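You operate a simulated robot arm through the tools that you are given. There is no shell and no other tool. Be economical: measure what you need, move in short steps, check, and stop when the job is done.

Carry out the task below with a simulated robot arm. There is one attempt and no reset: what you move stays moved.

JOB
Shut the propagator lid and sliders, mist 3 times, soil heat to 24.
Fine: lid and both vent sliders first, then mist; change no other setting.

Only the result counts: the job must be done as asked and must still hold three seconds after the hand-in. Knocking over, shifting, dropping, spilling or breaking anything else fails it. Lids that push on must go on centred and level and be pressed home; caps that screw on are set level and turned clockwise until they are tight.

ROBOT AND FRAMES
A 6-joint arm with a two-finger parallel gripper, fixed in place. Base frame: the origin is at the foot of the arm, x ahead of it, y to its left, z up. Lengths are in m, angles in degrees, forces in N, time in s.
With the tool pointing down near the work surface it reaches from about 0.24 to 0.64 m from the base axis. Its first joint turns from -66.0 to 66.0 degrees. Payload 2.7 kg.
Tool frame: the origin (TCP) lies between the finger pads and is the grasp point; the fingertips stand 0.023 m ahead of it; z points along the fingers, y is the line along which they close. The gripper opens to 0.094 m. The fingers are 0.038 m wide and 0.01 m thick; the gripper's body (0.054 by 0.096 m) begins 0.039 m behind the TCP.
Orientation is told as [roll, pitch, yaw] about the base's x, y, z axes, in that order, counted from this pose: with the fingers straight down and closing along the base's y, the tool's x points along the base's -x, its y along +y and its z along -z.

CONTROLS
- The arm moves only by the tool drive_tool. Its argument "deltas" is a list of rows, each an object of numbers (a shift or turn left out is 0, a gripper value left out holds the last): "x", "y", "z": the shift along the tool's x, y, z in m; "ax", "ay", "az": the turn, a rotation vector about the tool's x, y, z in rad. In form: [{"x": .., "y": .., "z": .., "ax": .., "ay": .., "az": ..}, ...]. A call has 1 to 8 rows; each row is the pose to reach, as a shift and turn from the pose commanded when the call began, along the tool's axes at that moment. "claw" is the closure, from 0 (fully open) to 1 (shut), set as the call begins (left out, the last holds). Rows are played at 5 a second. More than 0.05 m and 8.6 degrees between two rows, or a gripper value outside its range, and nothing of the call is played. Where a pose cannot be reached the arm comes as near as it can. A force on the tool above 60 N (or 10 N above the force at the start of the call, whichever is more), or a blocked arm, ends the call early, and 0.2 s more pass. The fingers move at their own pace (about 0.045 m/s each) and stop on an object; they squeeze with about 21 N. The grip force told is the motor's: it shows also when the fingers shut on nothing. Time passes only in rows, and 0.2 s behind the last, so rows that repeat a pose let the fingers close. It gives the time, the measured TCP pose, the force on the tool (base axes), the opening and the grip force at its end, in the units of the frame above (readings bear some noise), with the torque about the TCP (base axes, N m) and any sound that the robot's microphone picked up.
- Cameras (640 x 400 px; columns grow to the right, rows downward): "scene" is fixed at [0.0742, -0.4268, 1.4103]; the picture's right is [0.80, -0.59, 0.00], its down [-0.30, -0.41, -0.86] and it looks along [0.51, 0.69, -0.51] (base axes); focal length 217 px, centre (320, 200). "wrist" rides on the gripper at [0.086, 0.016, -0.075] in the tool frame; the picture's right is [-0.18, 0.98, 0.00], its down [-0.58, -0.11, -0.81] and it looks along [-0.79, -0.15, 0.59] (tool axes); focal length 243 px, centre (320, 200). There is no depth. A picture from a camera that has moved, and an enlarged one, comes with that camera's place and axes in the base frame and with its lens.
- grab_frame(camera): a new picture of that camera. No time passes.
- enlarge(camera, box): a new picture of the part [left, top, right, bottom] of that camera's present view, enlarged. No time passes.
- hand_in(): hands the job in; it is judged then, once.

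Work in short steps. Places have to be worked out from the pictures, the camera data and where the tool is seen: move nearer, look again, correct. Check each grasp and each placing, and mend what went wrong. You have 120 turns and 76 pictures in all, those below and enlarged ones among them. Open the gripper and draw the arm clear of the work before you hand the job in, unless the task says otherwise; then end with one line.

The tools are called after ">>>" as a command line: name --argument value ..., lists and objects as JSON in quotes. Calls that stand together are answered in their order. drive_tool: Moves the arm, as the interface text tells. Its arguments: {"type":"object","properties":{"deltas":{"type":"array"},"claw":{"type":"number"}},"required":["deltas"]} The other tools are called the same way: grab_frame (camera) takes a picture; enlarge (camera, box) takes an enlarged picture of a part of a camera's view; hand_in () hands the job in.

At the start:

```text
time: 0.0
ee_pos: [0.292, 0.0256, 1.3589]
tool_rot: [0.1, 0.1, 0.0]
force: [0.1, -0.1, 0.2]
ft_torque: [-0.02, -0.02, 0.0]
grip_width: 0.0937
grip_force: 0.1
```

scene: 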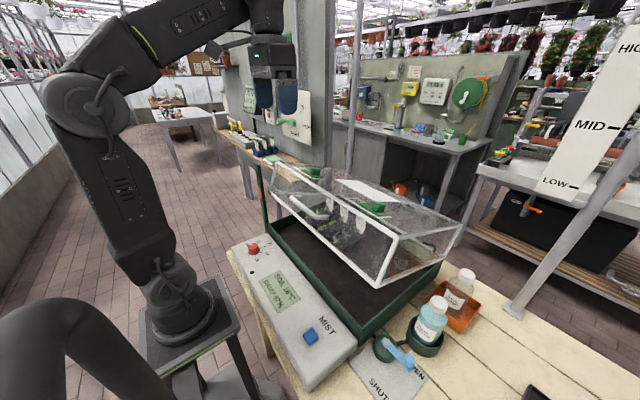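
wrist: 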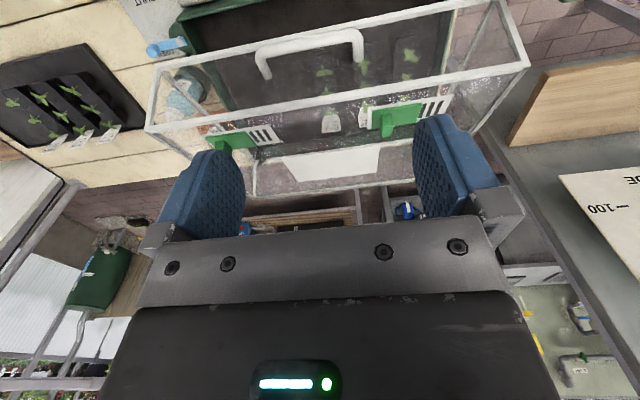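

The scene shows a propagator with its lid hinged open, a control panel and a valve/mist button. I enlarge the scene for details.

>>> enlarge --camera "scene" --box '[220, 220, 380, 400]'

>>> enlarge --camera "scene" --box '[250, 150, 480, 290]'

>>> enlarge --camera "scene" --box '[330, 260, 580, 400]'

>>> enlarge --camera "wrist" --box '[120, 0, 560, 230]'

```text
2.22 times, centred on (300, 310) of scene
camera zoom: at [0.0742, -0.4268, 1.4103], right [0.8, -0.59, 0.0], down [-0.3, -0.41, -0.86], along [0.51, 0.69, -0.51], focal length 482 px, centre (364, -44)
```

zoom: 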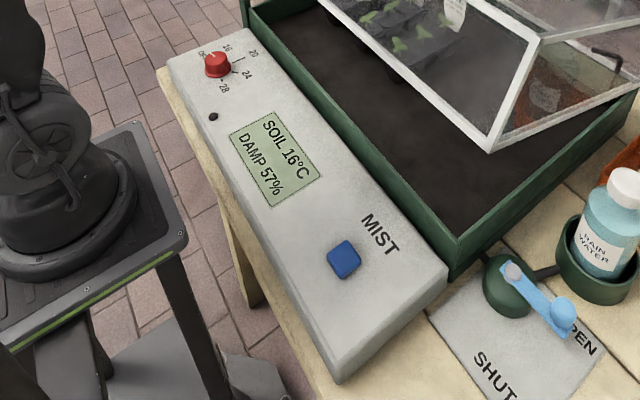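

```text
2.78 times, centred on (365, 220) of scene
camera zoom: at [0.0742, -0.4268, 1.4103], right [0.8, -0.59, 0.0], down [-0.3, -0.41, -0.86], along [0.51, 0.69, -0.51], focal length 603 px, centre (195, 144)
```

zoom: 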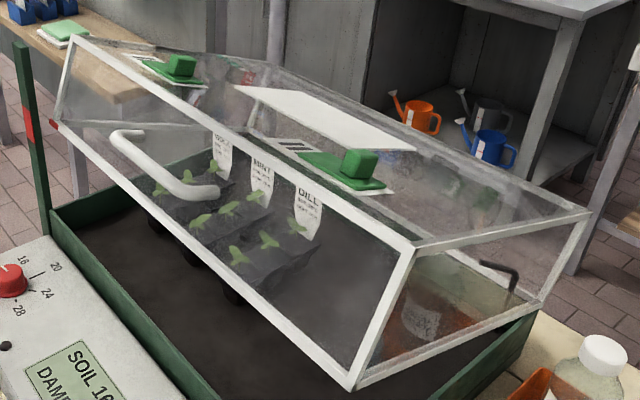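

```text
2.56 times, centred on (455, 330) of scene
camera zoom: at [0.0742, -0.4268, 1.4103], right [0.8, -0.59, 0.0], down [-0.3, -0.41, -0.86], along [0.51, 0.69, -0.51], focal length 555 px, centre (-26, -133)
```

zoom: 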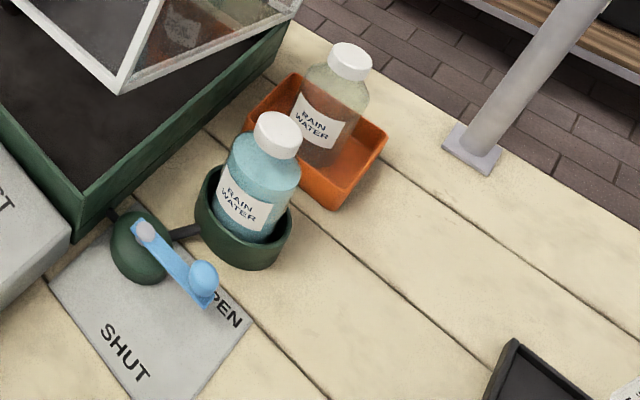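

```text
1.45 times, centred on (340, 115) of wrist
camera zoom: at [0.2061, 0.0419, 1.4324], right [0.18, 0.98, 0.0], down [0.58, -0.11, 0.81], along [0.79, -0.15, -0.59], focal length 353 px, centre (291, 324)
```

zoom: 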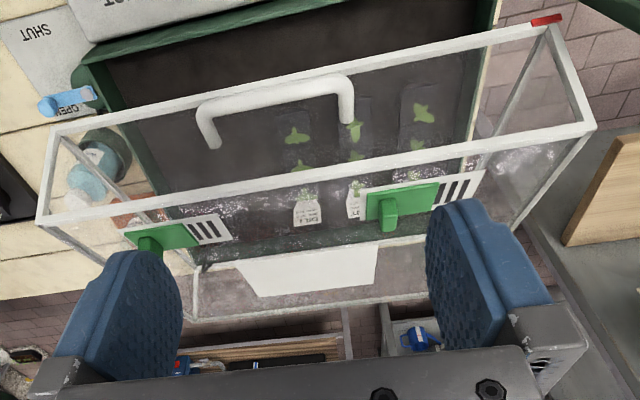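

Triangulation puts the lid's front bottom edge at about x 0.34, z 1.02, with the hinge near x 0.68, z 0.90. I look closer at possible stays, the sliders and the knob.

>>> enlarge --camera "scene" --box '[390, 210, 470, 260]'

>>> enlarge --camera "scene" --box '[250, 155, 330, 205]'

>>> enlarge --camera "scene" --box '[230, 230, 310, 280]'

```text
8.00 times, centred on (430, 235) of scene
camera zoom: at [0.0742, -0.4268, 1.4103], right [0.8, -0.59, 0.0], down [-0.3, -0.41, -0.86], along [0.51, 0.69, -0.51], focal length 1734 px, centre (-560, -80)
```

zoom: 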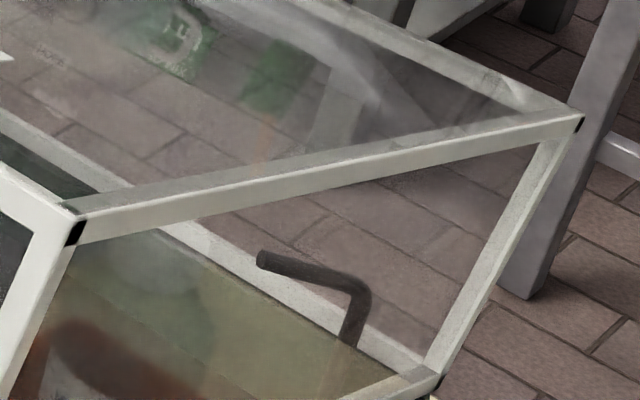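

```text
8.00 times, centred on (290, 180) of scene
camera zoom: at [0.0742, -0.4268, 1.4103], right [0.8, -0.59, 0.0], down [-0.3, -0.41, -0.86], along [0.51, 0.69, -0.51], focal length 1734 px, centre (560, 360)
```

zoom: 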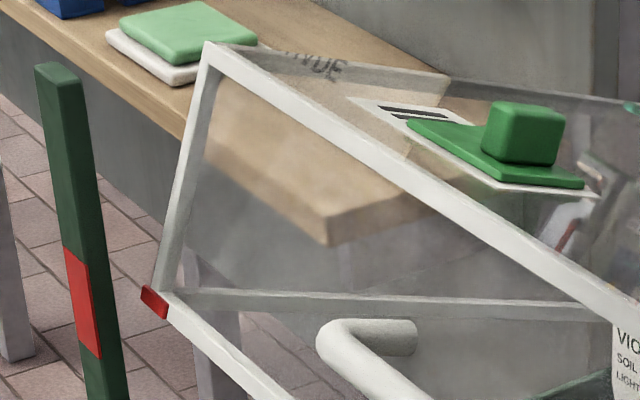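

```text
8.00 times, centred on (270, 255) of scene
camera zoom: at [0.0742, -0.4268, 1.4103], right [0.8, -0.59, 0.0], down [-0.3, -0.41, -0.86], along [0.51, 0.69, -0.51], focal length 1734 px, centre (720, -240)
```

zoom: 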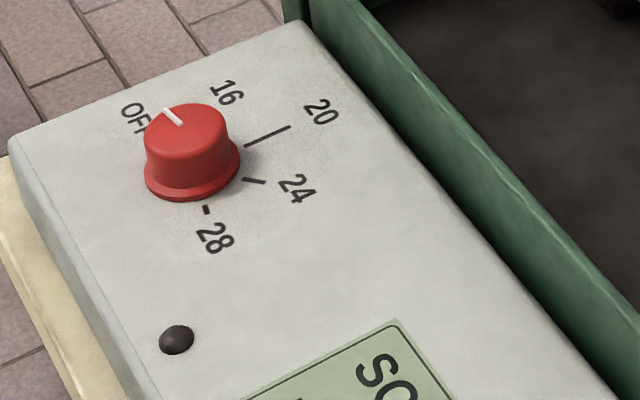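

Knob pointer is at OFF, and the black bent piece is just the mist pipe. I close the gripper and move above the lid's front top rail (~x 0.385, z 1.13).

>>> drive_tool --deltas '[{"x": -0.031, "y": -0.01, "z": 0.03}, {"x": -0.062, "y": -0.02, "z": 0.06}, {"x": -0.093, "y": -0.03, "z": 0.09}, {"x": -0.093, "y": -0.03, "z": 0.13}, {"x": -0.093, "y": -0.03, "z": 0.16}, {"x": -0.093, "y": -0.03, "z": 0.16}]' --claw 1

>>> grab_frame --camera "scene"

>>> grab_frame --camera "wrist"

```text
time: 1.4
ee_pos: [0.3851, -0.0052, 1.1987]
tool_rot: [0.0, 0.0, 0.0]
force: [0.1, 0.3, 0.1]
ft_torque: [-0.02, 0.0, -0.02]
grip_width: 0.0
grip_force: 21.3
```

```text
66 pictures are left
```

scene: 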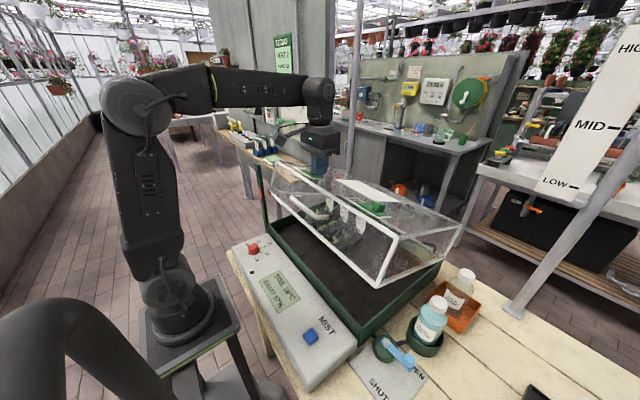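

```text
65 pictures are left
camera wrist: at [0.2998, 0.0121, 1.272], right [0.18, 0.98, 0.0], down [0.58, -0.11, 0.81], along [0.79, -0.15, -0.59], focal length 243 px, centre (320, 200)
```

wrist: 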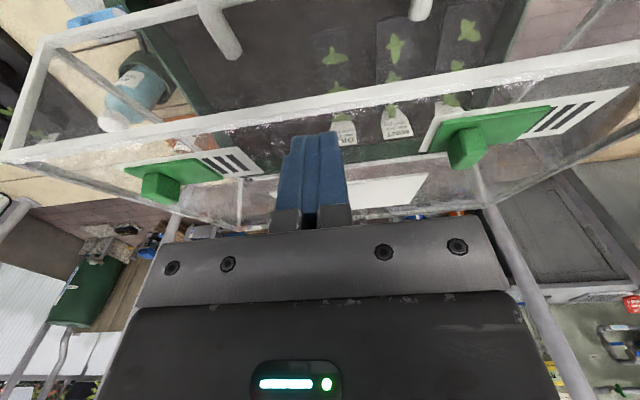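

The rail is directly below the fingertips. I descend gently to contact and start pushing along its arc.

>>> drive_tool --deltas '[{"z": 0.02}, {"z": 0.035}, {"x": 0.001, "z": 0.045}, {"x": 0.004, "z": 0.053}, {"x": 0.008, "z": 0.061}, {"x": 0.012, "z": 0.069}]'

>>> grab_frame --camera "wrist"

```text
time: 2.8
ee_pos: [0.3734, -0.0034, 1.1296]
tool_rot: [0.1, 0.0, 0.0]
force: [-0.4, -0.1, 0.1]
ft_torque: [-0.01, -0.01, -0.04]
grip_width: 0.0
grip_force: 21.1
```

```text
64 pictures are left
camera wrist: at [0.2868, 0.0128, 1.202], right [0.18, 0.98, 0.0], down [0.58, -0.11, 0.81], along [0.79, -0.15, -0.59], focal length 243 px, centre (320, 200)
```

wrist: 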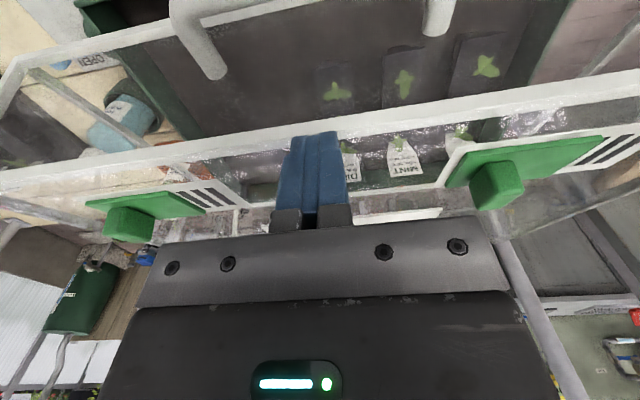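

Force reads near zero; I check whether the lid has moved.

>>> enlarge --camera "scene" --box '[250, 150, 480, 290]'

```text
2.78 times, centred on (365, 220) of scene
camera zoom: at [0.0742, -0.4268, 1.4103], right [0.8, -0.59, 0.0], down [-0.3, -0.41, -0.86], along [0.51, 0.69, -0.51], focal length 603 px, centre (195, 144)
```

zoom: 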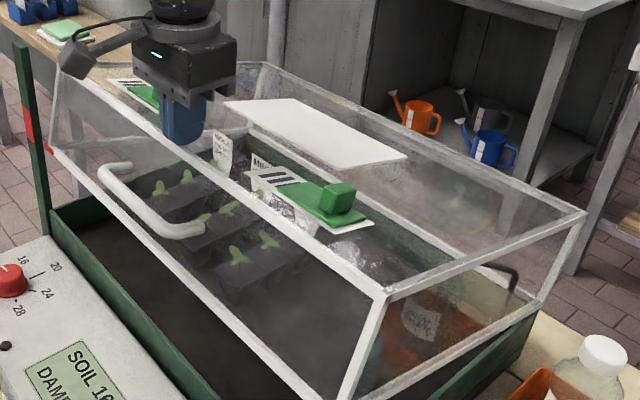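

The lid follows the push and holds. I continue along the arc toward the closed height.

>>> drive_tool --deltas '[{"x": 0.006, "z": 0.01}, {"x": 0.012, "z": 0.02}, {"x": 0.018, "z": 0.03}, {"x": 0.023, "z": 0.04}, {"x": 0.028, "z": 0.05}, {"x": 0.032, "z": 0.06}, {"x": 0.036, "z": 0.07}]'

>>> enlarge --camera "scene" --box '[240, 150, 480, 300]'

```text
time: 4.4
ee_pos: [0.3379, -0.0036, 1.0609]
tool_rot: [0.0, 0.1, 0.0]
force: [-0.4, 0.5, -0.5]
ft_torque: [0.03, 0.0, 0.03]
grip_width: 0.0001
grip_force: 21.2
```

```text
2.67 times, centred on (360, 225) of scene
camera zoom: at [0.0742, -0.4268, 1.4104], right [0.8, -0.59, 0.0], down [-0.3, -0.41, -0.86], along [0.51, 0.69, -0.51], focal length 578 px, centre (213, 133)
```

zoom: 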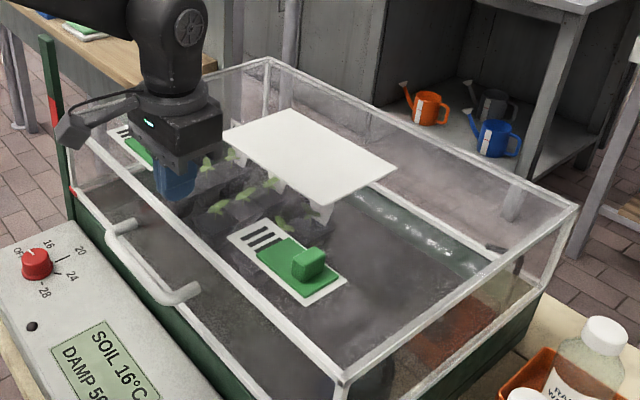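

Nearly shut. I press on in small steps until contact force rises.

>>> drive_tool --deltas '[{"x": 0.001, "z": 0.005}, {"x": 0.002, "z": 0.01}, {"x": 0.003, "z": 0.015}, {"x": 0.004, "z": 0.02}, {"x": 0.004, "z": 0.023}, {"x": 0.004, "z": 0.026}]'

>>> enlarge --camera "scene" --box '[240, 150, 480, 350]'

```text
time: 5.8
ee_pos: [0.3317, -0.0047, 1.0389]
tool_rot: [0.0, -0.4, 0.0]
force: [-18.6, 5.8, 57.1]
ft_torque: [0.0, 1.14, -0.28]
grip_width: 0.0
grip_force: 21.0
```

```text
2.00 times, centred on (360, 250) of scene
camera zoom: at [0.0731, -0.4266, 1.4105], right [0.8, -0.59, 0.0], down [-0.3, -0.41, -0.86], along [0.51, 0.69, -0.51], focal length 434 px, centre (240, 100)
```

zoom: 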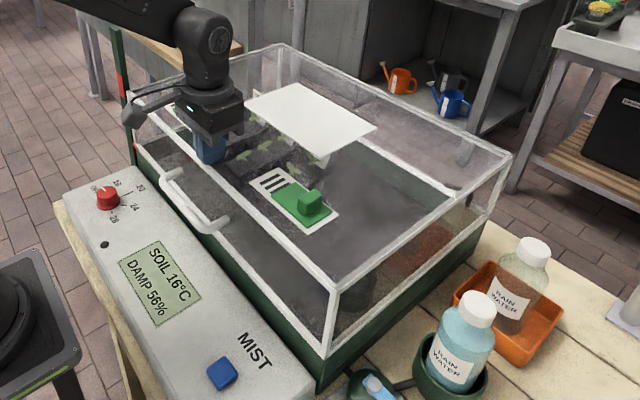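

Force 57 N: the lid has bottomed out at top z ≈1.016. I lift off and check it stays shut, viewing the sliders.

>>> drive_tool --deltas '[{"z": -0.02}, {"z": -0.06}, {"x": 0.03, "z": -0.1}, {"x": 0.03, "z": -0.14}, {"x": 0.03, "z": -0.14}]'

>>> grab_frame --camera "wrist"

>>> enlarge --camera "scene" --box '[240, 150, 480, 300]'

```text
time: 7.0
ee_pos: [0.3013, -0.0052, 1.176]
tool_rot: [0.1, 0.0, 0.0]
force: [-0.3, 0.5, 0.5]
ft_torque: [-0.02, 0.01, -0.02]
grip_width: 0.0
grip_force: 20.6
```

```text
60 pictures are left
camera wrist: at [0.2159, 0.0121, 1.2487], right [0.18, 0.98, 0.0], down [0.58, -0.11, 0.81], along [0.79, -0.15, -0.59], focal length 243 px, centre (320, 200)
```

wrist: 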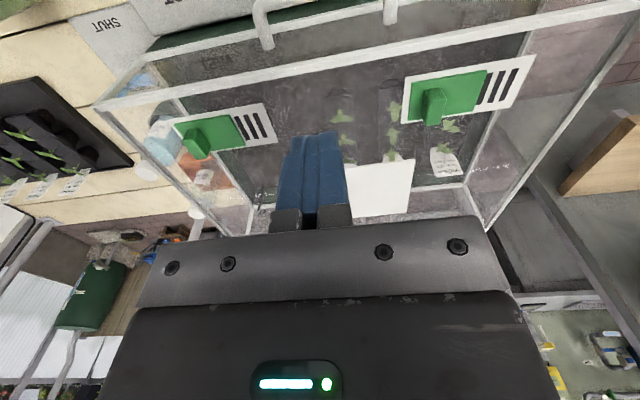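

```text
2.67 times, centred on (360, 225) of scene
camera zoom: at [0.0742, -0.4268, 1.4104], right [0.8, -0.59, 0.0], down [-0.3, -0.41, -0.86], along [0.51, 0.69, -0.51], focal length 578 px, centre (213, 133)
```

zoom: 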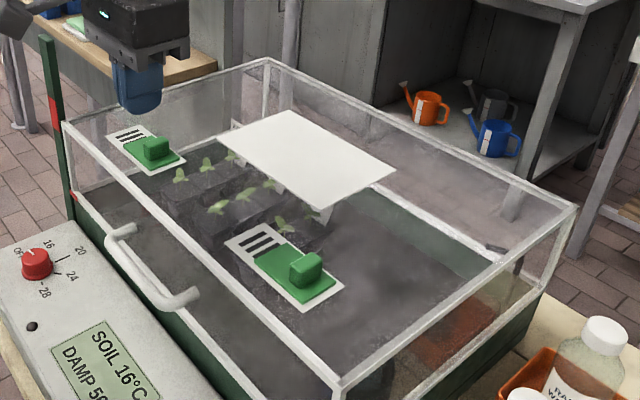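

Lid stays shut. Slider knobs triangulate to (0.376,-0.161) and (0.374,0.097), z≈1.03, both needing to go +y over the slots. I move to the -y side of the nearer (-y) knob.

>>> drive_tool --deltas '[{"x": -0.015, "y": -0.039, "z": 0.016}, {"x": -0.03, "y": -0.078, "z": 0.032}, {"x": -0.045, "y": -0.117, "z": 0.05}, {"x": -0.06, "y": -0.156, "z": 0.07}, {"x": -0.075, "y": -0.194, "z": 0.09}, {"x": -0.075, "y": -0.194, "z": 0.09}]'

>>> grab_frame --camera "wrist"

>>> enlarge --camera "scene" --box '[280, 180, 440, 280]'

```text
time: 8.4
ee_pos: [0.3778, -0.1979, 1.084]
tool_rot: [-0.1, 0.1, 0.0]
force: [-0.2, 0.0, -0.5]
ft_torque: [0.02, 0.04, -0.01]
grip_width: 0.0003
grip_force: 20.9
```

```text
58 pictures are left
camera wrist: at [0.2906, -0.1815, 1.1573], right [0.18, 0.98, 0.0], down [0.58, -0.11, 0.81], along [0.79, -0.15, -0.59], focal length 243 px, centre (320, 200)
```

wrist: 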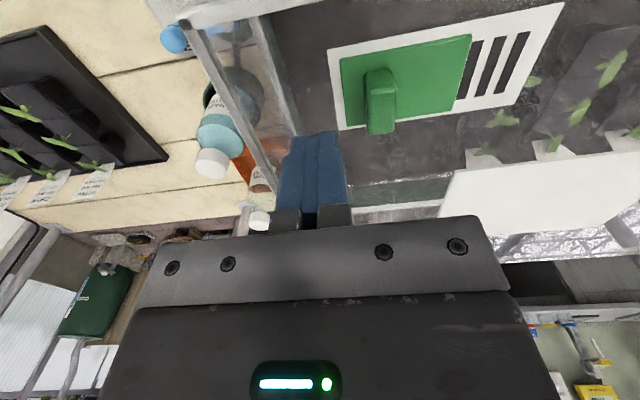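

```text
4.00 times, centred on (360, 230) of scene
camera zoom: at [0.0742, -0.4268, 1.4103], right [0.8, -0.6, 0.0], down [-0.3, -0.41, -0.86], along [0.51, 0.69, -0.51], focal length 867 px, centre (160, 80)
```

zoom: 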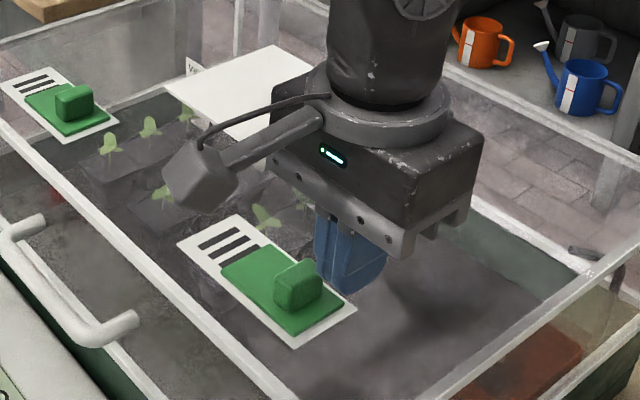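

The knob is at about (0.375,-0.162), and the finger is clear on its -y side. I descend carefully to just above the panel.

>>> drive_tool --deltas '[{"z": 0.012}, {"z": 0.024}, {"z": 0.03}, {"z": 0.034}, {"z": 0.036}]'

>>> enlarge --camera "scene" --box '[280, 180, 440, 280]'

```text
time: 9.6
ee_pos: [0.379, -0.1978, 1.0484]
tool_rot: [0.0, 0.0, 0.0]
force: [0.8, -0.1, -0.3]
ft_torque: [0.01, -0.02, -0.01]
grip_width: 0.0001
grip_force: 21.0
```

```text
4.00 times, centred on (360, 230) of scene
camera zoom: at [0.0742, -0.4268, 1.4103], right [0.8, -0.59, 0.0], down [-0.3, -0.41, -0.86], along [0.51, 0.69, -0.51], focal length 867 px, centre (160, 80)
```

zoom: 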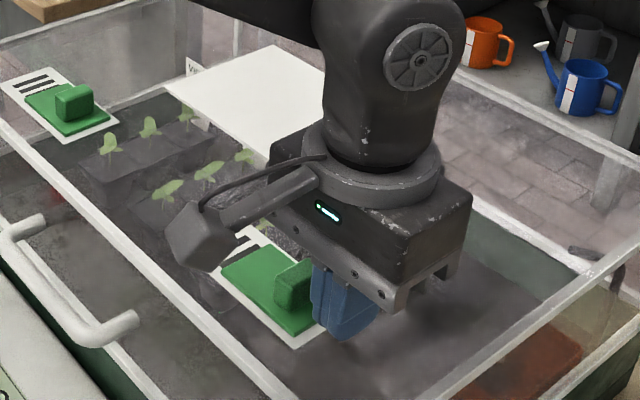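

Finger is beside the knob with no contact. I push +y slowly.

>>> drive_tool --deltas '[{"y": 0.006}, {"y": 0.012}, {"y": 0.018}, {"y": 0.024}, {"y": 0.03}, {"y": 0.036}, {"y": 0.042}]'

>>> grab_frame --camera "wrist"

```text
time: 11.2
ee_pos: [0.3773, -0.1562, 1.0486]
tool_rot: [0.0, -0.1, 0.0]
force: [0.6, -1.2, -0.5]
ft_torque: [-0.01, -0.01, -0.02]
grip_width: 0.0
grip_force: 20.9
```

```text
55 pictures are left
camera wrist: at [0.291, -0.14, 1.1217], right [0.18, 0.98, 0.0], down [0.58, -0.11, 0.81], along [0.79, -0.15, -0.59], focal length 243 px, centre (320, 200)
```

wrist: 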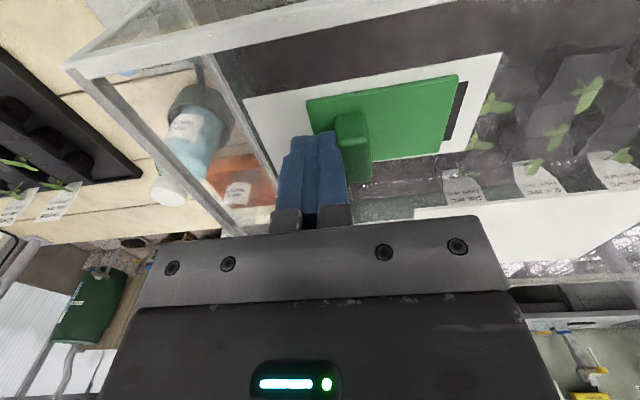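

One slot is still partly open; I keep pushing toward the end stop, watching the force.

>>> drive_tool --deltas '[{"y": 0.004}, {"y": 0.008}, {"y": 0.012}, {"y": 0.015}]'

>>> grab_frame --camera "wrist"

```text
time: 12.2
ee_pos: [0.378, -0.1458, 1.0474]
tool_rot: [-0.5, -0.1, 0.0]
force: [-2.9, -41.4, -0.6]
ft_torque: [-0.48, 0.02, 0.18]
grip_width: 0.0001
grip_force: 20.2
```

```text
54 pictures are left
camera wrist: at [0.2919, -0.1287, 1.121], right [0.18, 0.98, -0.01], down [0.58, -0.1, 0.81], along [0.79, -0.15, -0.59], focal length 243 px, centre (320, 200)
```

wrist: 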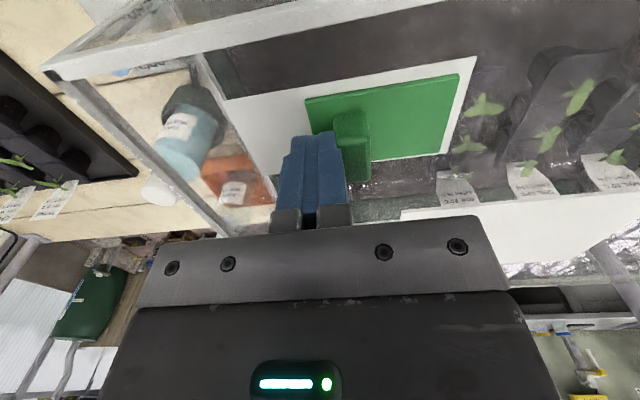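

Slider hit its end stop (41 N), with all slots covered. I back off, rise and go to the -y side of the other knob.

>>> drive_tool --deltas '[{"y": -0.012}, {"y": -0.012, "z": -0.04}, {"y": 0.035, "z": -0.045}, {"y": 0.08, "z": -0.045}, {"y": 0.12, "z": -0.045}, {"y": 0.16, "z": -0.045}, {"x": 0.002, "y": 0.2, "z": -0.045}, {"x": 0.002, "y": 0.2, "z": -0.045}]'

>>> grab_frame --camera "wrist"

>>> enlarge --camera "scene" --box '[240, 150, 400, 250]'

```text
time: 14.0
ee_pos: [0.3767, 0.0571, 1.0938]
tool_rot: [0.0, 0.0, 0.0]
force: [0.3, -0.1, 0.6]
ft_torque: [-0.02, 0.03, 0.02]
grip_width: 0.0
grip_force: 20.7
```

```text
53 pictures are left
camera wrist: at [0.2911, 0.0741, 1.167], right [0.18, 0.98, 0.0], down [0.58, -0.11, 0.81], along [0.79, -0.15, -0.59], focal length 243 px, centre (320, 200)
```

wrist: 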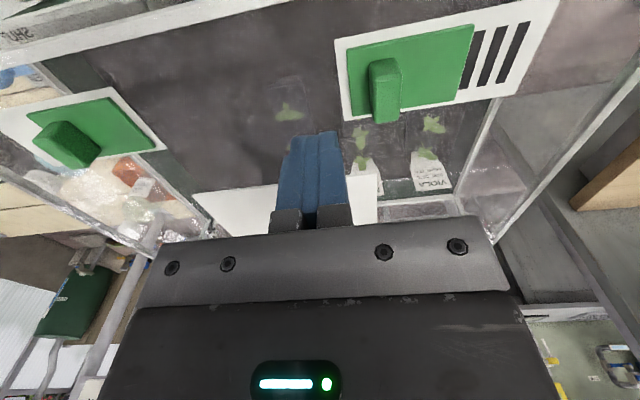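

```text
4.00 times, centred on (320, 200) of scene
camera zoom: at [0.0742, -0.4267, 1.4104], right [0.8, -0.59, 0.0], down [-0.3, -0.41, -0.86], along [0.51, 0.69, -0.51], focal length 867 px, centre (320, 200)
```

zoom: 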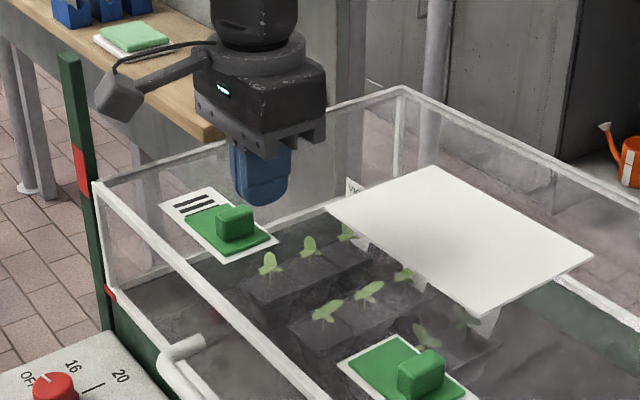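

Second knob at (0.373, 0.097), finger at y 0.057. I descend and push +y.

>>> drive_tool --deltas '[{"z": 0.02}, {"z": 0.038}, {"z": 0.045}, {"y": 0.015, "z": 0.045}, {"y": 0.023, "z": 0.045}, {"y": 0.031, "z": 0.045}, {"y": 0.039, "z": 0.045}, {"y": 0.047, "z": 0.045}]'

>>> drive_tool --deltas '[{"y": 0.004}, {"y": 0.008}, {"y": 0.012}, {"y": 0.016}]'

>>> grab_frame --camera "wrist"

```text
time: 15.8
ee_pos: [0.3768, 0.1051, 1.0487]
tool_rot: [0.0, 0.1, 0.0]
force: [-0.4, -0.9, 0.7]
ft_torque: [0.01, -0.01, -0.03]
grip_width: 0.0
grip_force: 21.1
```

```text
time: 16.8
ee_pos: [0.3769, 0.1141, 1.0479]
tool_rot: [-0.7, 0.2, 0.0]
force: [0.2, -58.6, 2.3]
ft_torque: [-0.6, 0.04, 0.19]
grip_width: 0.0
grip_force: 20.8
```

```text
51 pictures are left
camera wrist: at [0.2901, 0.132, 1.1213], right [0.19, 0.98, -0.01], down [0.58, -0.1, 0.81], along [0.79, -0.16, -0.59], focal length 243 px, centre (320, 200)
```

wrist: 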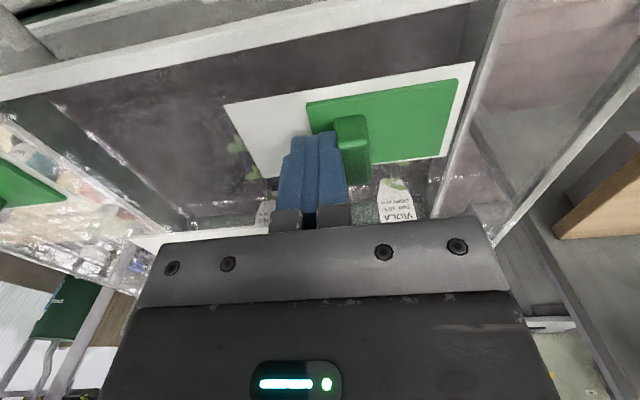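

Both sliders are at their stops with slots covered. I back off, rise, and head over toward the MIST button.

>>> drive_tool --deltas '[{"y": -0.012}, {"y": -0.012, "z": -0.045}, {"y": -0.04, "z": -0.08}, {"x": 0.02, "y": -0.08, "z": -0.08}, {"x": 0.04, "y": -0.12, "z": -0.08}, {"x": 0.06, "y": -0.16, "z": -0.08}, {"x": 0.08, "y": -0.2, "z": -0.08}]'

>>> drive_tool --deltas '[{"x": 0.015, "y": -0.04}, {"x": 0.03, "y": -0.08}, {"x": 0.045, "y": -0.12}, {"x": 0.045, "y": -0.12}]'

>>> grab_frame --camera "wrist"

>>> grab_frame --camera "scene"

```text
time: 18.4
ee_pos: [0.2955, -0.0794, 1.1277]
tool_rot: [0.0, 0.0, 0.1]
force: [-0.3, 0.5, 1.3]
ft_torque: [0.02, 0.02, -0.03]
grip_width: 0.0
grip_force: 20.9
```

```text
time: 19.4
ee_pos: [0.251, -0.199, 1.1276]
tool_rot: [0.0, 0.0, 0.0]
force: [-0.3, 0.7, 0.7]
ft_torque: [0.01, -0.03, -0.04]
grip_width: 0.0001
grip_force: 20.8
```

```text
50 pictures are left
camera wrist: at [0.1647, -0.1828, 1.2014], right [0.18, 0.98, 0.0], down [0.58, -0.11, 0.81], along [0.79, -0.15, -0.59], focal length 243 px, centre (320, 200)
```

wrist: 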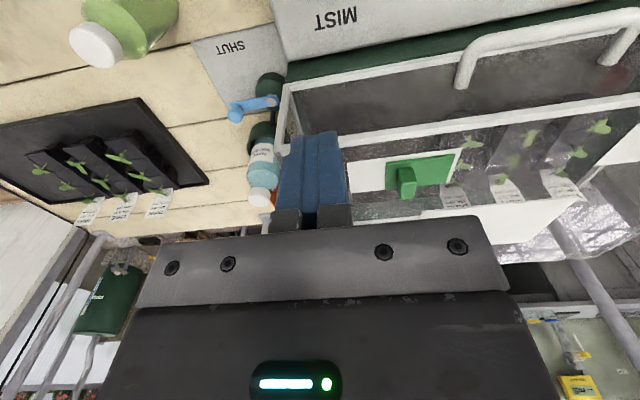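

```text
49 pictures are left
```

scene: 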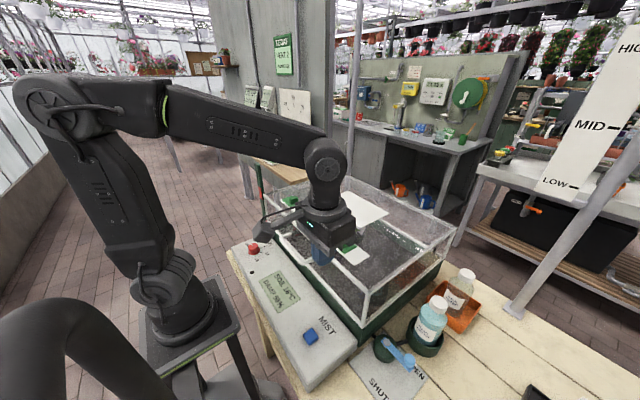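

Panel top triangulates to z≈0.837, which puts the MIST button near (0.227,-0.183). I move above it and check against the scene camera.

>>> drive_tool --deltas '[{"x": 0.012, "y": 0.008, "z": 0.04}, {"x": 0.024, "y": 0.016, "z": 0.08}, {"x": 0.024, "y": 0.016, "z": 0.12}, {"x": 0.024, "y": 0.016, "z": 0.16}, {"x": 0.024, "y": 0.016, "z": 0.19}, {"x": 0.024, "y": 0.016, "z": 0.19}]'

>>> enlarge --camera "scene" --box '[230, 270, 390, 370]'

>>> grab_frame --camera "wrist"

```text
time: 20.8
ee_pos: [0.227, -0.1824, 0.9374]
tool_rot: [-0.1, 0.0, 0.0]
force: [0.4, 0.2, -0.1]
ft_torque: [0.01, 0.01, 0.03]
grip_width: 0.0
grip_force: 20.9
```

```text
4.00 times, centred on (310, 320) of scene
camera zoom: at [0.0742, -0.4268, 1.4103], right [0.8, -0.59, 0.0], down [-0.3, -0.41, -0.86], along [0.51, 0.69, -0.51], focal length 867 px, centre (360, -280)
```

zoom: 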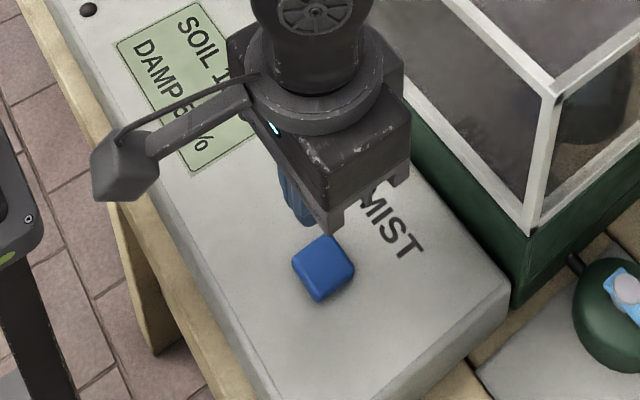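

```text
47 pictures are left
camera wrist: at [0.1403, -0.1658, 1.0101], right [0.18, 0.98, 0.0], down [0.58, -0.11, 0.81], along [0.79, -0.15, -0.59], focal length 243 px, centre (320, 200)
```

wrist: 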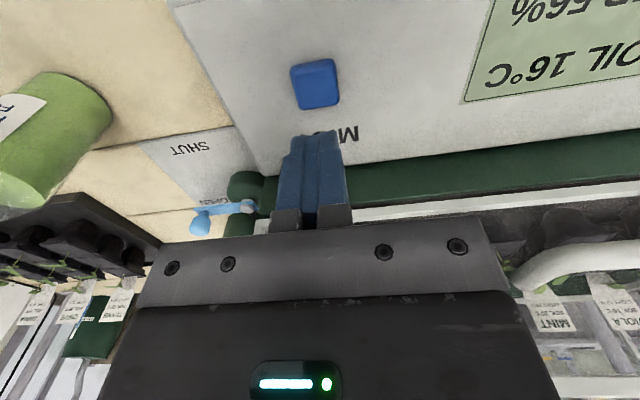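

Button triangulates to (0.226,-0.1855, ~0.85), right under the fingers. I descend and press until force/sound.

>>> drive_tool --deltas '[{"y": -0.003, "z": 0.03}, {"y": -0.003, "z": 0.05}, {"y": -0.003, "z": 0.055}, {"y": -0.003, "z": 0.058}]'

>>> drive_tool --deltas '[{"z": 0.002}, {"z": 0.004}, {"z": 0.006}]'

```text
time: 21.8
ee_pos: [0.2271, -0.1833, 0.8791]
tool_rot: [0.0, 0.0, 0.0]
force: [-0.6, 0.5, 0.9]
ft_torque: [0.0, -0.01, 0.05]
grip_width: 0.0
grip_force: 21.0
```

```text
time: 22.6
ee_pos: [0.2275, -0.1845, 0.874]
tool_rot: [-0.1, -0.1, 0.0]
force: [0.9, 3.7, 10.1]
ft_torque: [0.08, 0.04, -0.02]
grip_width: 0.0
grip_force: 20.8
heard: click
```

A click at 10 N: first press. I raise to release and look.

>>> drive_tool --deltas '[{"z": -0.008}, {"z": -0.016}, {"z": -0.016}]'

>>> enlarge --camera "scene" --box '[220, 150, 480, 370]'

```text
time: 23.4
ee_pos: [0.2258, -0.1863, 0.8913]
tool_rot: [0.1, 0.1, 0.0]
force: [-0.1, -0.4, 0.0]
ft_torque: [0.01, -0.01, -0.02]
grip_width: 0.0
grip_force: 21.5
```

```text
1.82 times, centred on (350, 260) of scene
camera zoom: at [0.0742, -0.4268, 1.4104], right [0.8, -0.59, 0.0], down [-0.3, -0.41, -0.86], along [0.51, 0.69, -0.51], focal length 394 px, centre (266, 91)
```

zoom: 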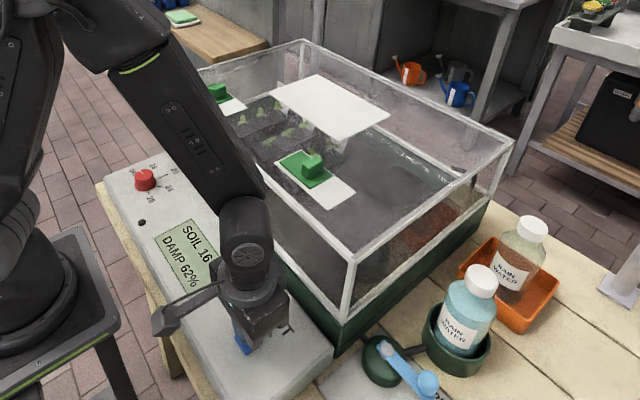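

DAMP rose to 62%, so the mist fired once. I pause briefly, then press again.

>>> drive_tool --deltas '[{}, {}, {}, {}, {}, {}, {}, {}]'

>>> drive_tool --deltas '[{"z": 0.01}, {"z": 0.016}, {"z": 0.018}, {"z": 0.018}]'

>>> drive_tool --deltas '[{"z": -0.01}, {"z": -0.018}, {"z": -0.018}]'

>>> enlarge --camera "scene" --box '[220, 230, 380, 370]'

```text
time: 25.2
ee_pos: [0.2261, -0.1865, 0.8892]
tool_rot: [-0.1, 0.0, 0.0]
force: [-0.6, 0.4, -0.1]
ft_torque: [-0.01, 0.0, 0.0]
grip_width: 0.0
grip_force: 20.6
```

```text
time: 26.2
ee_pos: [0.2284, -0.1853, 0.8735]
tool_rot: [0.0, -0.1, 0.0]
force: [-2.5, 4.4, 17.5]
ft_torque: [0.09, 0.1, -0.03]
grip_width: 0.0
grip_force: 21.1
heard: click
```

```text
time: 27.0
ee_pos: [0.2278, -0.1858, 0.8902]
tool_rot: [0.0, 0.0, 0.0]
force: [0.0, 0.1, 0.3]
ft_torque: [0.02, -0.01, 0.0]
grip_width: 0.0
grip_force: 20.5
```

```text
2.86 times, centred on (300, 300) of scene
camera zoom: at [0.0742, -0.4268, 1.4103], right [0.8, -0.59, 0.0], down [-0.3, -0.41, -0.86], along [0.51, 0.69, -0.51], focal length 619 px, centre (377, -86)
```

zoom: 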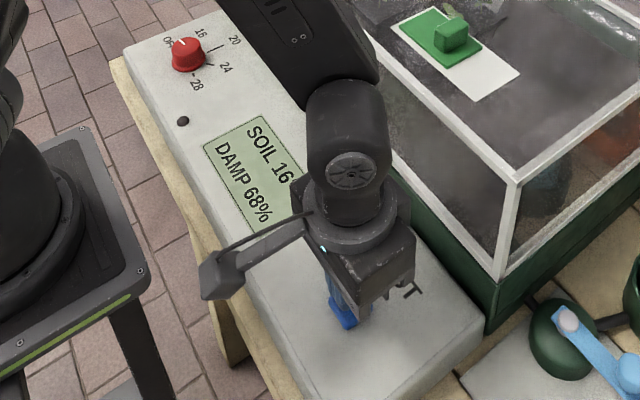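

68% now: two mists. Third press after a pause.

>>> drive_tool --deltas '[{}, {}, {}, {}, {}, {}, {}, {}]'

>>> drive_tool --deltas '[{"z": 0.01}, {"z": 0.016}, {"z": 0.018}, {"z": 0.018}]'

>>> drive_tool --deltas '[{"z": -0.01}, {"z": -0.03}, {"z": -0.06}, {"z": -0.06}]'

>>> enlarge --camera "scene" --box '[220, 230, 380, 370]'

```text
time: 28.8
ee_pos: [0.2278, -0.1853, 0.8907]
tool_rot: [0.0, 0.0, 0.1]
force: [-0.1, -0.5, -0.4]
ft_torque: [0.02, 0.0, -0.01]
grip_width: 0.0002
grip_force: 20.7
```

```text
time: 29.8
ee_pos: [0.2268, -0.185, 0.8712]
tool_rot: [-0.1, -0.1, 0.0]
force: [5.2, 6.5, 21.7]
ft_torque: [0.15, 0.01, -0.01]
grip_width: 0.0003
grip_force: 20.7
heard: click
```

```text
time: 30.8
ee_pos: [0.2265, -0.1848, 0.9328]
tool_rot: [0.1, 0.0, 0.1]
force: [0.0, -0.6, 0.6]
ft_torque: [-0.01, 0.01, 0.04]
grip_width: 0.0
grip_force: 21.1
```

```text
2.86 times, centred on (300, 300) of scene
camera zoom: at [0.0742, -0.4268, 1.4104], right [0.8, -0.59, 0.0], down [-0.3, -0.41, -0.86], along [0.51, 0.69, -0.51], focal length 619 px, centre (377, -86)
```

zoom: 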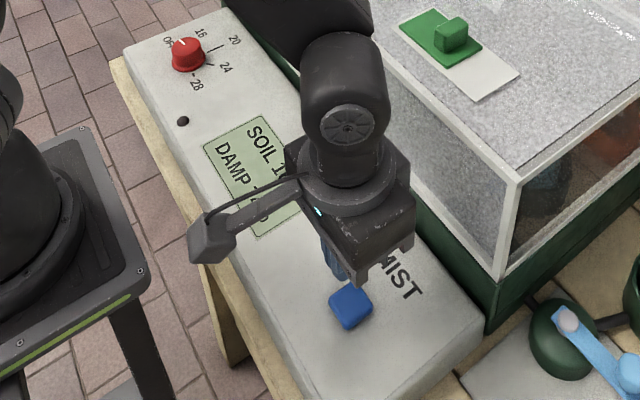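

Three mists done, lid fogged. I rise, open the gripper and move above the soil-heat knob.

>>> drive_tool --deltas '[{"z": -0.04}, {"z": -0.08}, {"z": -0.12}, {"y": 0.045, "z": -0.12}, {"y": 0.09, "z": -0.12}, {"y": 0.135, "z": -0.12}, {"y": 0.18, "z": -0.12}]' --claw 0.3

>>> drive_tool --deltas '[{"y": 0.045}, {"y": 0.09}, {"y": 0.135}, {"y": 0.185, "z": 0.01}, {"y": 0.185, "z": 0.05}, {"y": 0.185, "z": 0.09}, {"y": 0.185, "z": 0.09}]'

>>> grab_frame --camera "wrist"

>>> enlarge --camera "scene" --box '[200, 200, 360, 300]'

```text
time: 32.4
ee_pos: [0.2274, -0.0074, 1.0521]
tool_rot: [-0.1, 0.1, 0.0]
force: [0.2, -0.9, 0.6]
ft_torque: [-0.02, 0.01, -0.01]
grip_width: 0.0656
grip_force: 0.0
```

```text
refused: row 4 steps farther than a row can; nothing moved
```

```text
43 pictures are left
camera wrist: at [0.1409, 0.0093, 1.1255], right [0.18, 0.98, 0.0], down [0.58, -0.11, 0.81], along [0.79, -0.15, -0.59], focal length 243 px, centre (320, 200)
```

wrist: 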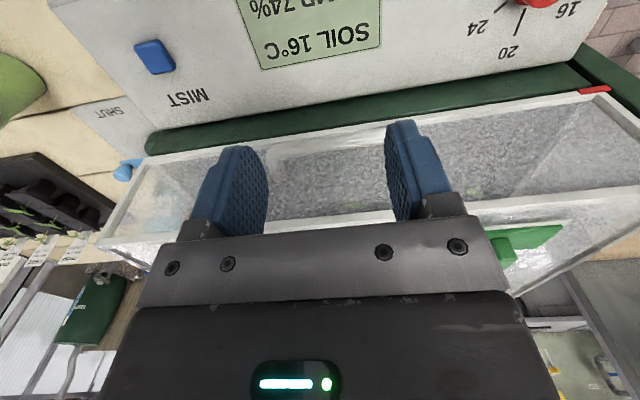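

```text
4.00 times, centred on (280, 250) of scene
camera zoom: at [0.0742, -0.4268, 1.4104], right [0.8, -0.6, 0.0], down [-0.3, -0.41, -0.86], along [0.51, 0.69, -0.51], focal length 867 px, centre (480, 0)
```

zoom: 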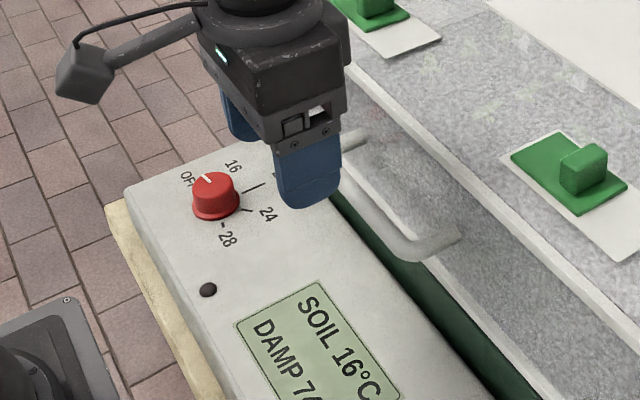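

Damp 74%. One row was too long; I redo the move with smaller steps.

>>> drive_tool --deltas '[{"y": 0.045}, {"y": 0.09}, {"y": 0.135}, {"y": 0.175, "z": 0.01}, {"y": 0.185, "z": 0.05}, {"y": 0.185, "z": 0.08}, {"y": 0.185, "z": 0.08}]'

>>> grab_frame --camera "wrist"

>>> enlarge --camera "scene" --box '[200, 200, 360, 300]'

```text
time: 34.0
ee_pos: [0.226, 0.1798, 0.9726]
tool_rot: [0.0, 0.0, 0.1]
force: [-0.3, 0.0, -0.2]
ft_torque: [0.03, 0.03, 0.0]
grip_width: 0.0659
grip_force: 0.0
```

```text
41 pictures are left
camera wrist: at [0.1402, 0.1956, 1.0463], right [0.18, 0.98, 0.0], down [0.58, -0.11, 0.81], along [0.79, -0.15, -0.59], focal length 243 px, centre (320, 200)
```

wrist: 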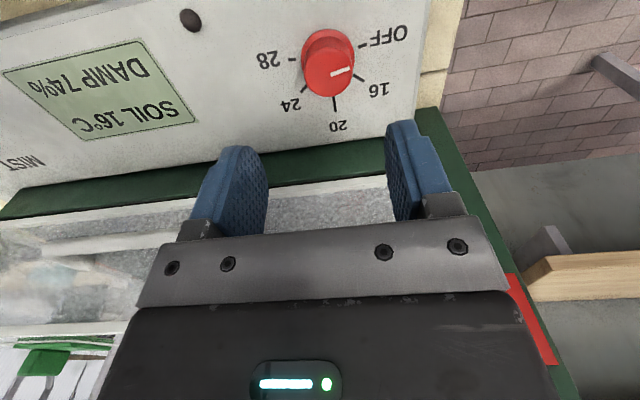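

```text
4.00 times, centred on (280, 250) of scene
camera zoom: at [0.0742, -0.4268, 1.4103], right [0.8, -0.59, 0.0], down [-0.3, -0.41, -0.86], along [0.51, 0.69, -0.51], focal length 867 px, centre (480, 0)
```

zoom: 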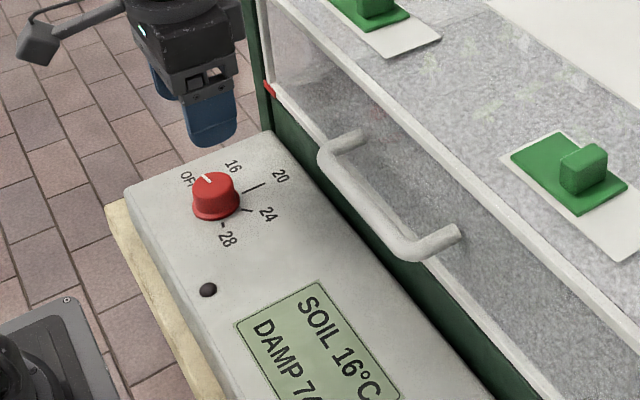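

Knob axis is at (0.232,0.185), top z≈0.866. Tick bearings come out at OFF ≈100°, 16 ≈50°, 20 ≈0°, 24 ≈-50°, 28 ≈-100°, with the pointer at OFF, so I need 150° clockwise. I pre-rotate the tool 75° counter-clockwise above the knob.

>>> drive_tool --deltas '[{"x": -0.006, "y": 0.005, "az": -0.145}, {"x": -0.006, "y": 0.005, "az": -0.29}, {"x": -0.006, "y": 0.005, "az": -0.435}, {"x": -0.006, "y": 0.005, "az": -0.58}, {"x": -0.006, "y": 0.005, "az": -0.725}, {"x": -0.006, "y": 0.005, "az": -0.87}, {"x": -0.006, "y": 0.005, "az": -1.015}, {"x": -0.006, "y": 0.005, "az": -1.16}]'

>>> drive_tool --deltas '[{"az": -0.149}, {"az": -0.149}]'

>>> grab_frame --camera "wrist"

>>> enlarge --camera "scene" --box '[200, 180, 360, 280]'

```text
time: 35.8
ee_pos: [0.2322, 0.1835, 0.9716]
tool_rot: [0.0, 0.0, 66.6]
force: [-0.9, 0.0, 0.3]
ft_torque: [-0.02, 0.0, 0.02]
grip_width: 0.0659
grip_force: 0.1
```

```text
time: 36.4
ee_pos: [0.2334, 0.1844, 0.9712]
tool_rot: [0.0, 0.1, 75.1]
force: [-0.2, -0.8, 0.1]
ft_torque: [0.0, 0.03, 0.02]
grip_width: 0.0659
grip_force: 0.1
```

```text
39 pictures are left
camera wrist: at [0.1956, 0.1052, 1.0455], right [-0.9, 0.43, 0.0], down [0.25, 0.53, 0.81], along [0.35, 0.73, -0.59], focal length 243 px, centre (320, 200)
```

wrist: 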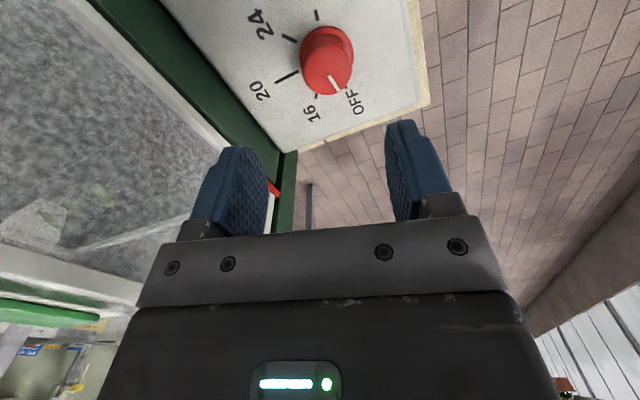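

```text
4.00 times, centred on (280, 230) of scene
camera zoom: at [0.0742, -0.4268, 1.4103], right [0.8, -0.59, 0.0], down [-0.3, -0.41, -0.86], along [0.51, 0.69, -0.51], focal length 867 px, centre (480, 80)
```

zoom: 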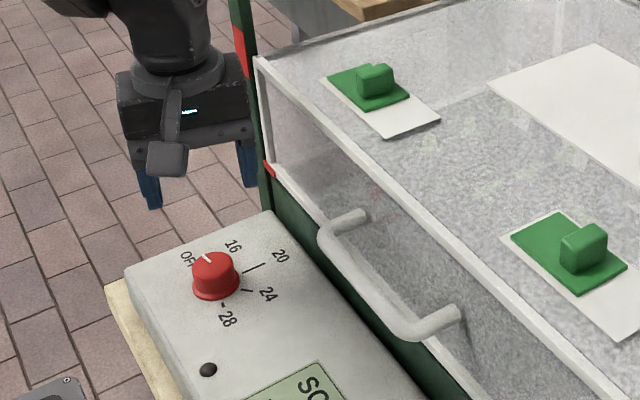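

Tool is at yaw 75° and reaches fine; the knob is between the fingers within a few mm. I nudge, descend, then close.

>>> drive_tool --deltas '[{"x": -0.0025, "y": 0.002, "z": 0.03}, {"x": -0.0025, "y": 0.002, "z": 0.06}, {"x": -0.0025, "y": 0.002, "z": 0.08}, {"x": -0.0025, "y": 0.002, "z": 0.092}, {"x": -0.0025, "y": 0.002, "z": 0.1}, {"x": -0.0025, "y": 0.002, "z": 0.1}]'

>>> enlarge --camera "scene" --box '[220, 210, 320, 272]'

>>> grab_frame --camera "wrist"

```text
time: 37.8
ee_pos: [0.2315, 0.1873, 0.8724]
tool_rot: [0.1, 0.0, 75.0]
force: [0.3, -0.1, 0.5]
ft_torque: [0.01, -0.02, 0.01]
grip_width: 0.0657
grip_force: 0.0
```

```text
6.40 times, centred on (270, 241) of scene
camera zoom: at [0.0742, -0.4268, 1.4103], right [0.8, -0.59, 0.0], down [-0.3, -0.41, -0.86], along [0.51, 0.69, -0.51], focal length 1388 px, centre (640, -62)
```

zoom: 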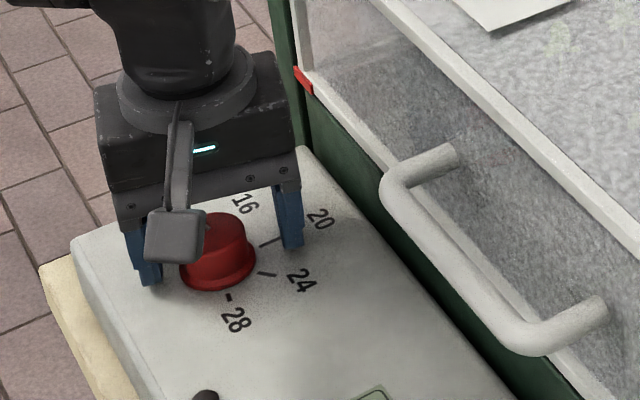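

```text
36 pictures are left
camera wrist: at [0.1945, 0.1079, 0.9452], right [-0.9, 0.43, 0.0], down [0.26, 0.53, 0.81], along [0.35, 0.73, -0.59], focal length 243 px, centre (320, 200)
```

wrist: 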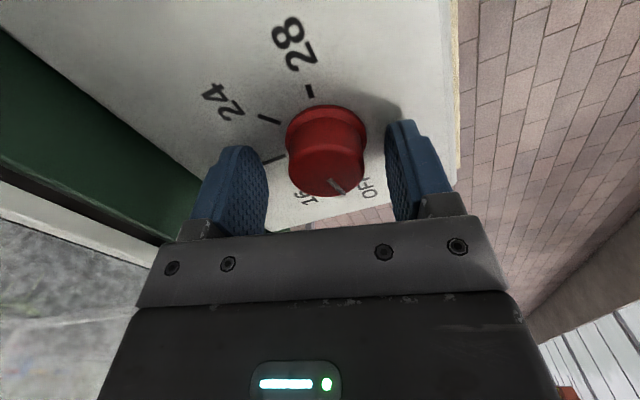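

Knob is centred between the fingers. I close the gripper.

>>> drive_tool --deltas '[{}, {}, {}, {}]' --claw 1

```text
time: 38.8
ee_pos: [0.2312, 0.1876, 0.8727]
tool_rot: [0.1, 0.1, 74.9]
force: [-37.7, 20.1, 11.4]
ft_torque: [0.44, 1.1, -0.23]
grip_width: 0.0415
grip_force: 20.8
```

Gripped at 41.5 mm, but there's a side load pushing the tool along its +y, so the knob axis is a couple of mm that way. I shift to relieve it.

>>> drive_tool --deltas '[{"y": 0.001}, {"y": 0.002}, {"y": 0.002}]'

```text
time: 39.6
ee_pos: [0.2301, 0.1879, 0.872]
tool_rot: [0.0, 0.0, 75.0]
force: [-38.8, 17.0, 21.3]
ft_torque: [0.41, 1.34, -0.16]
grip_width: 0.039
grip_force: 21.2
```

Still loaded and the width shrank a bit; I continue shifting in the same direction.

>>> drive_tool --deltas '[{"y": 0.001}, {"y": 0.002}, {"y": 0.003}, {"y": 0.003}]'

>>> grab_frame --camera "wrist"

```text
time: 40.6
ee_pos: [0.2289, 0.1868, 0.8726]
tool_rot: [-0.1, 0.0, 75.0]
force: [8.3, -21.1, 20.3]
ft_torque: [-0.65, -0.28, 0.07]
grip_width: 0.0372
grip_force: 45.0
```

```text
35 pictures are left
camera wrist: at [0.1908, 0.1088, 0.9461], right [-0.9, 0.43, 0.0], down [0.25, 0.53, 0.81], along [0.35, 0.73, -0.59], focal length 243 px, centre (320, 200)
```

wrist: 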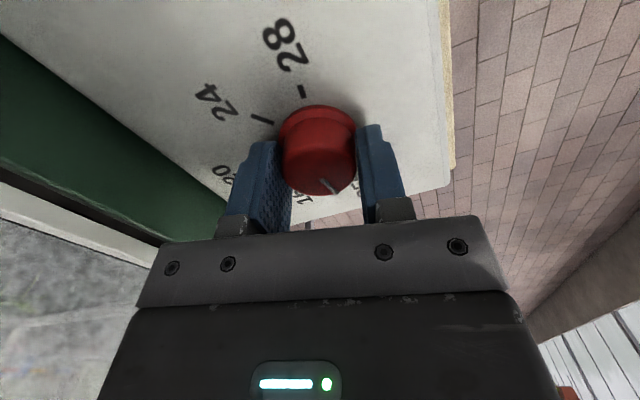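

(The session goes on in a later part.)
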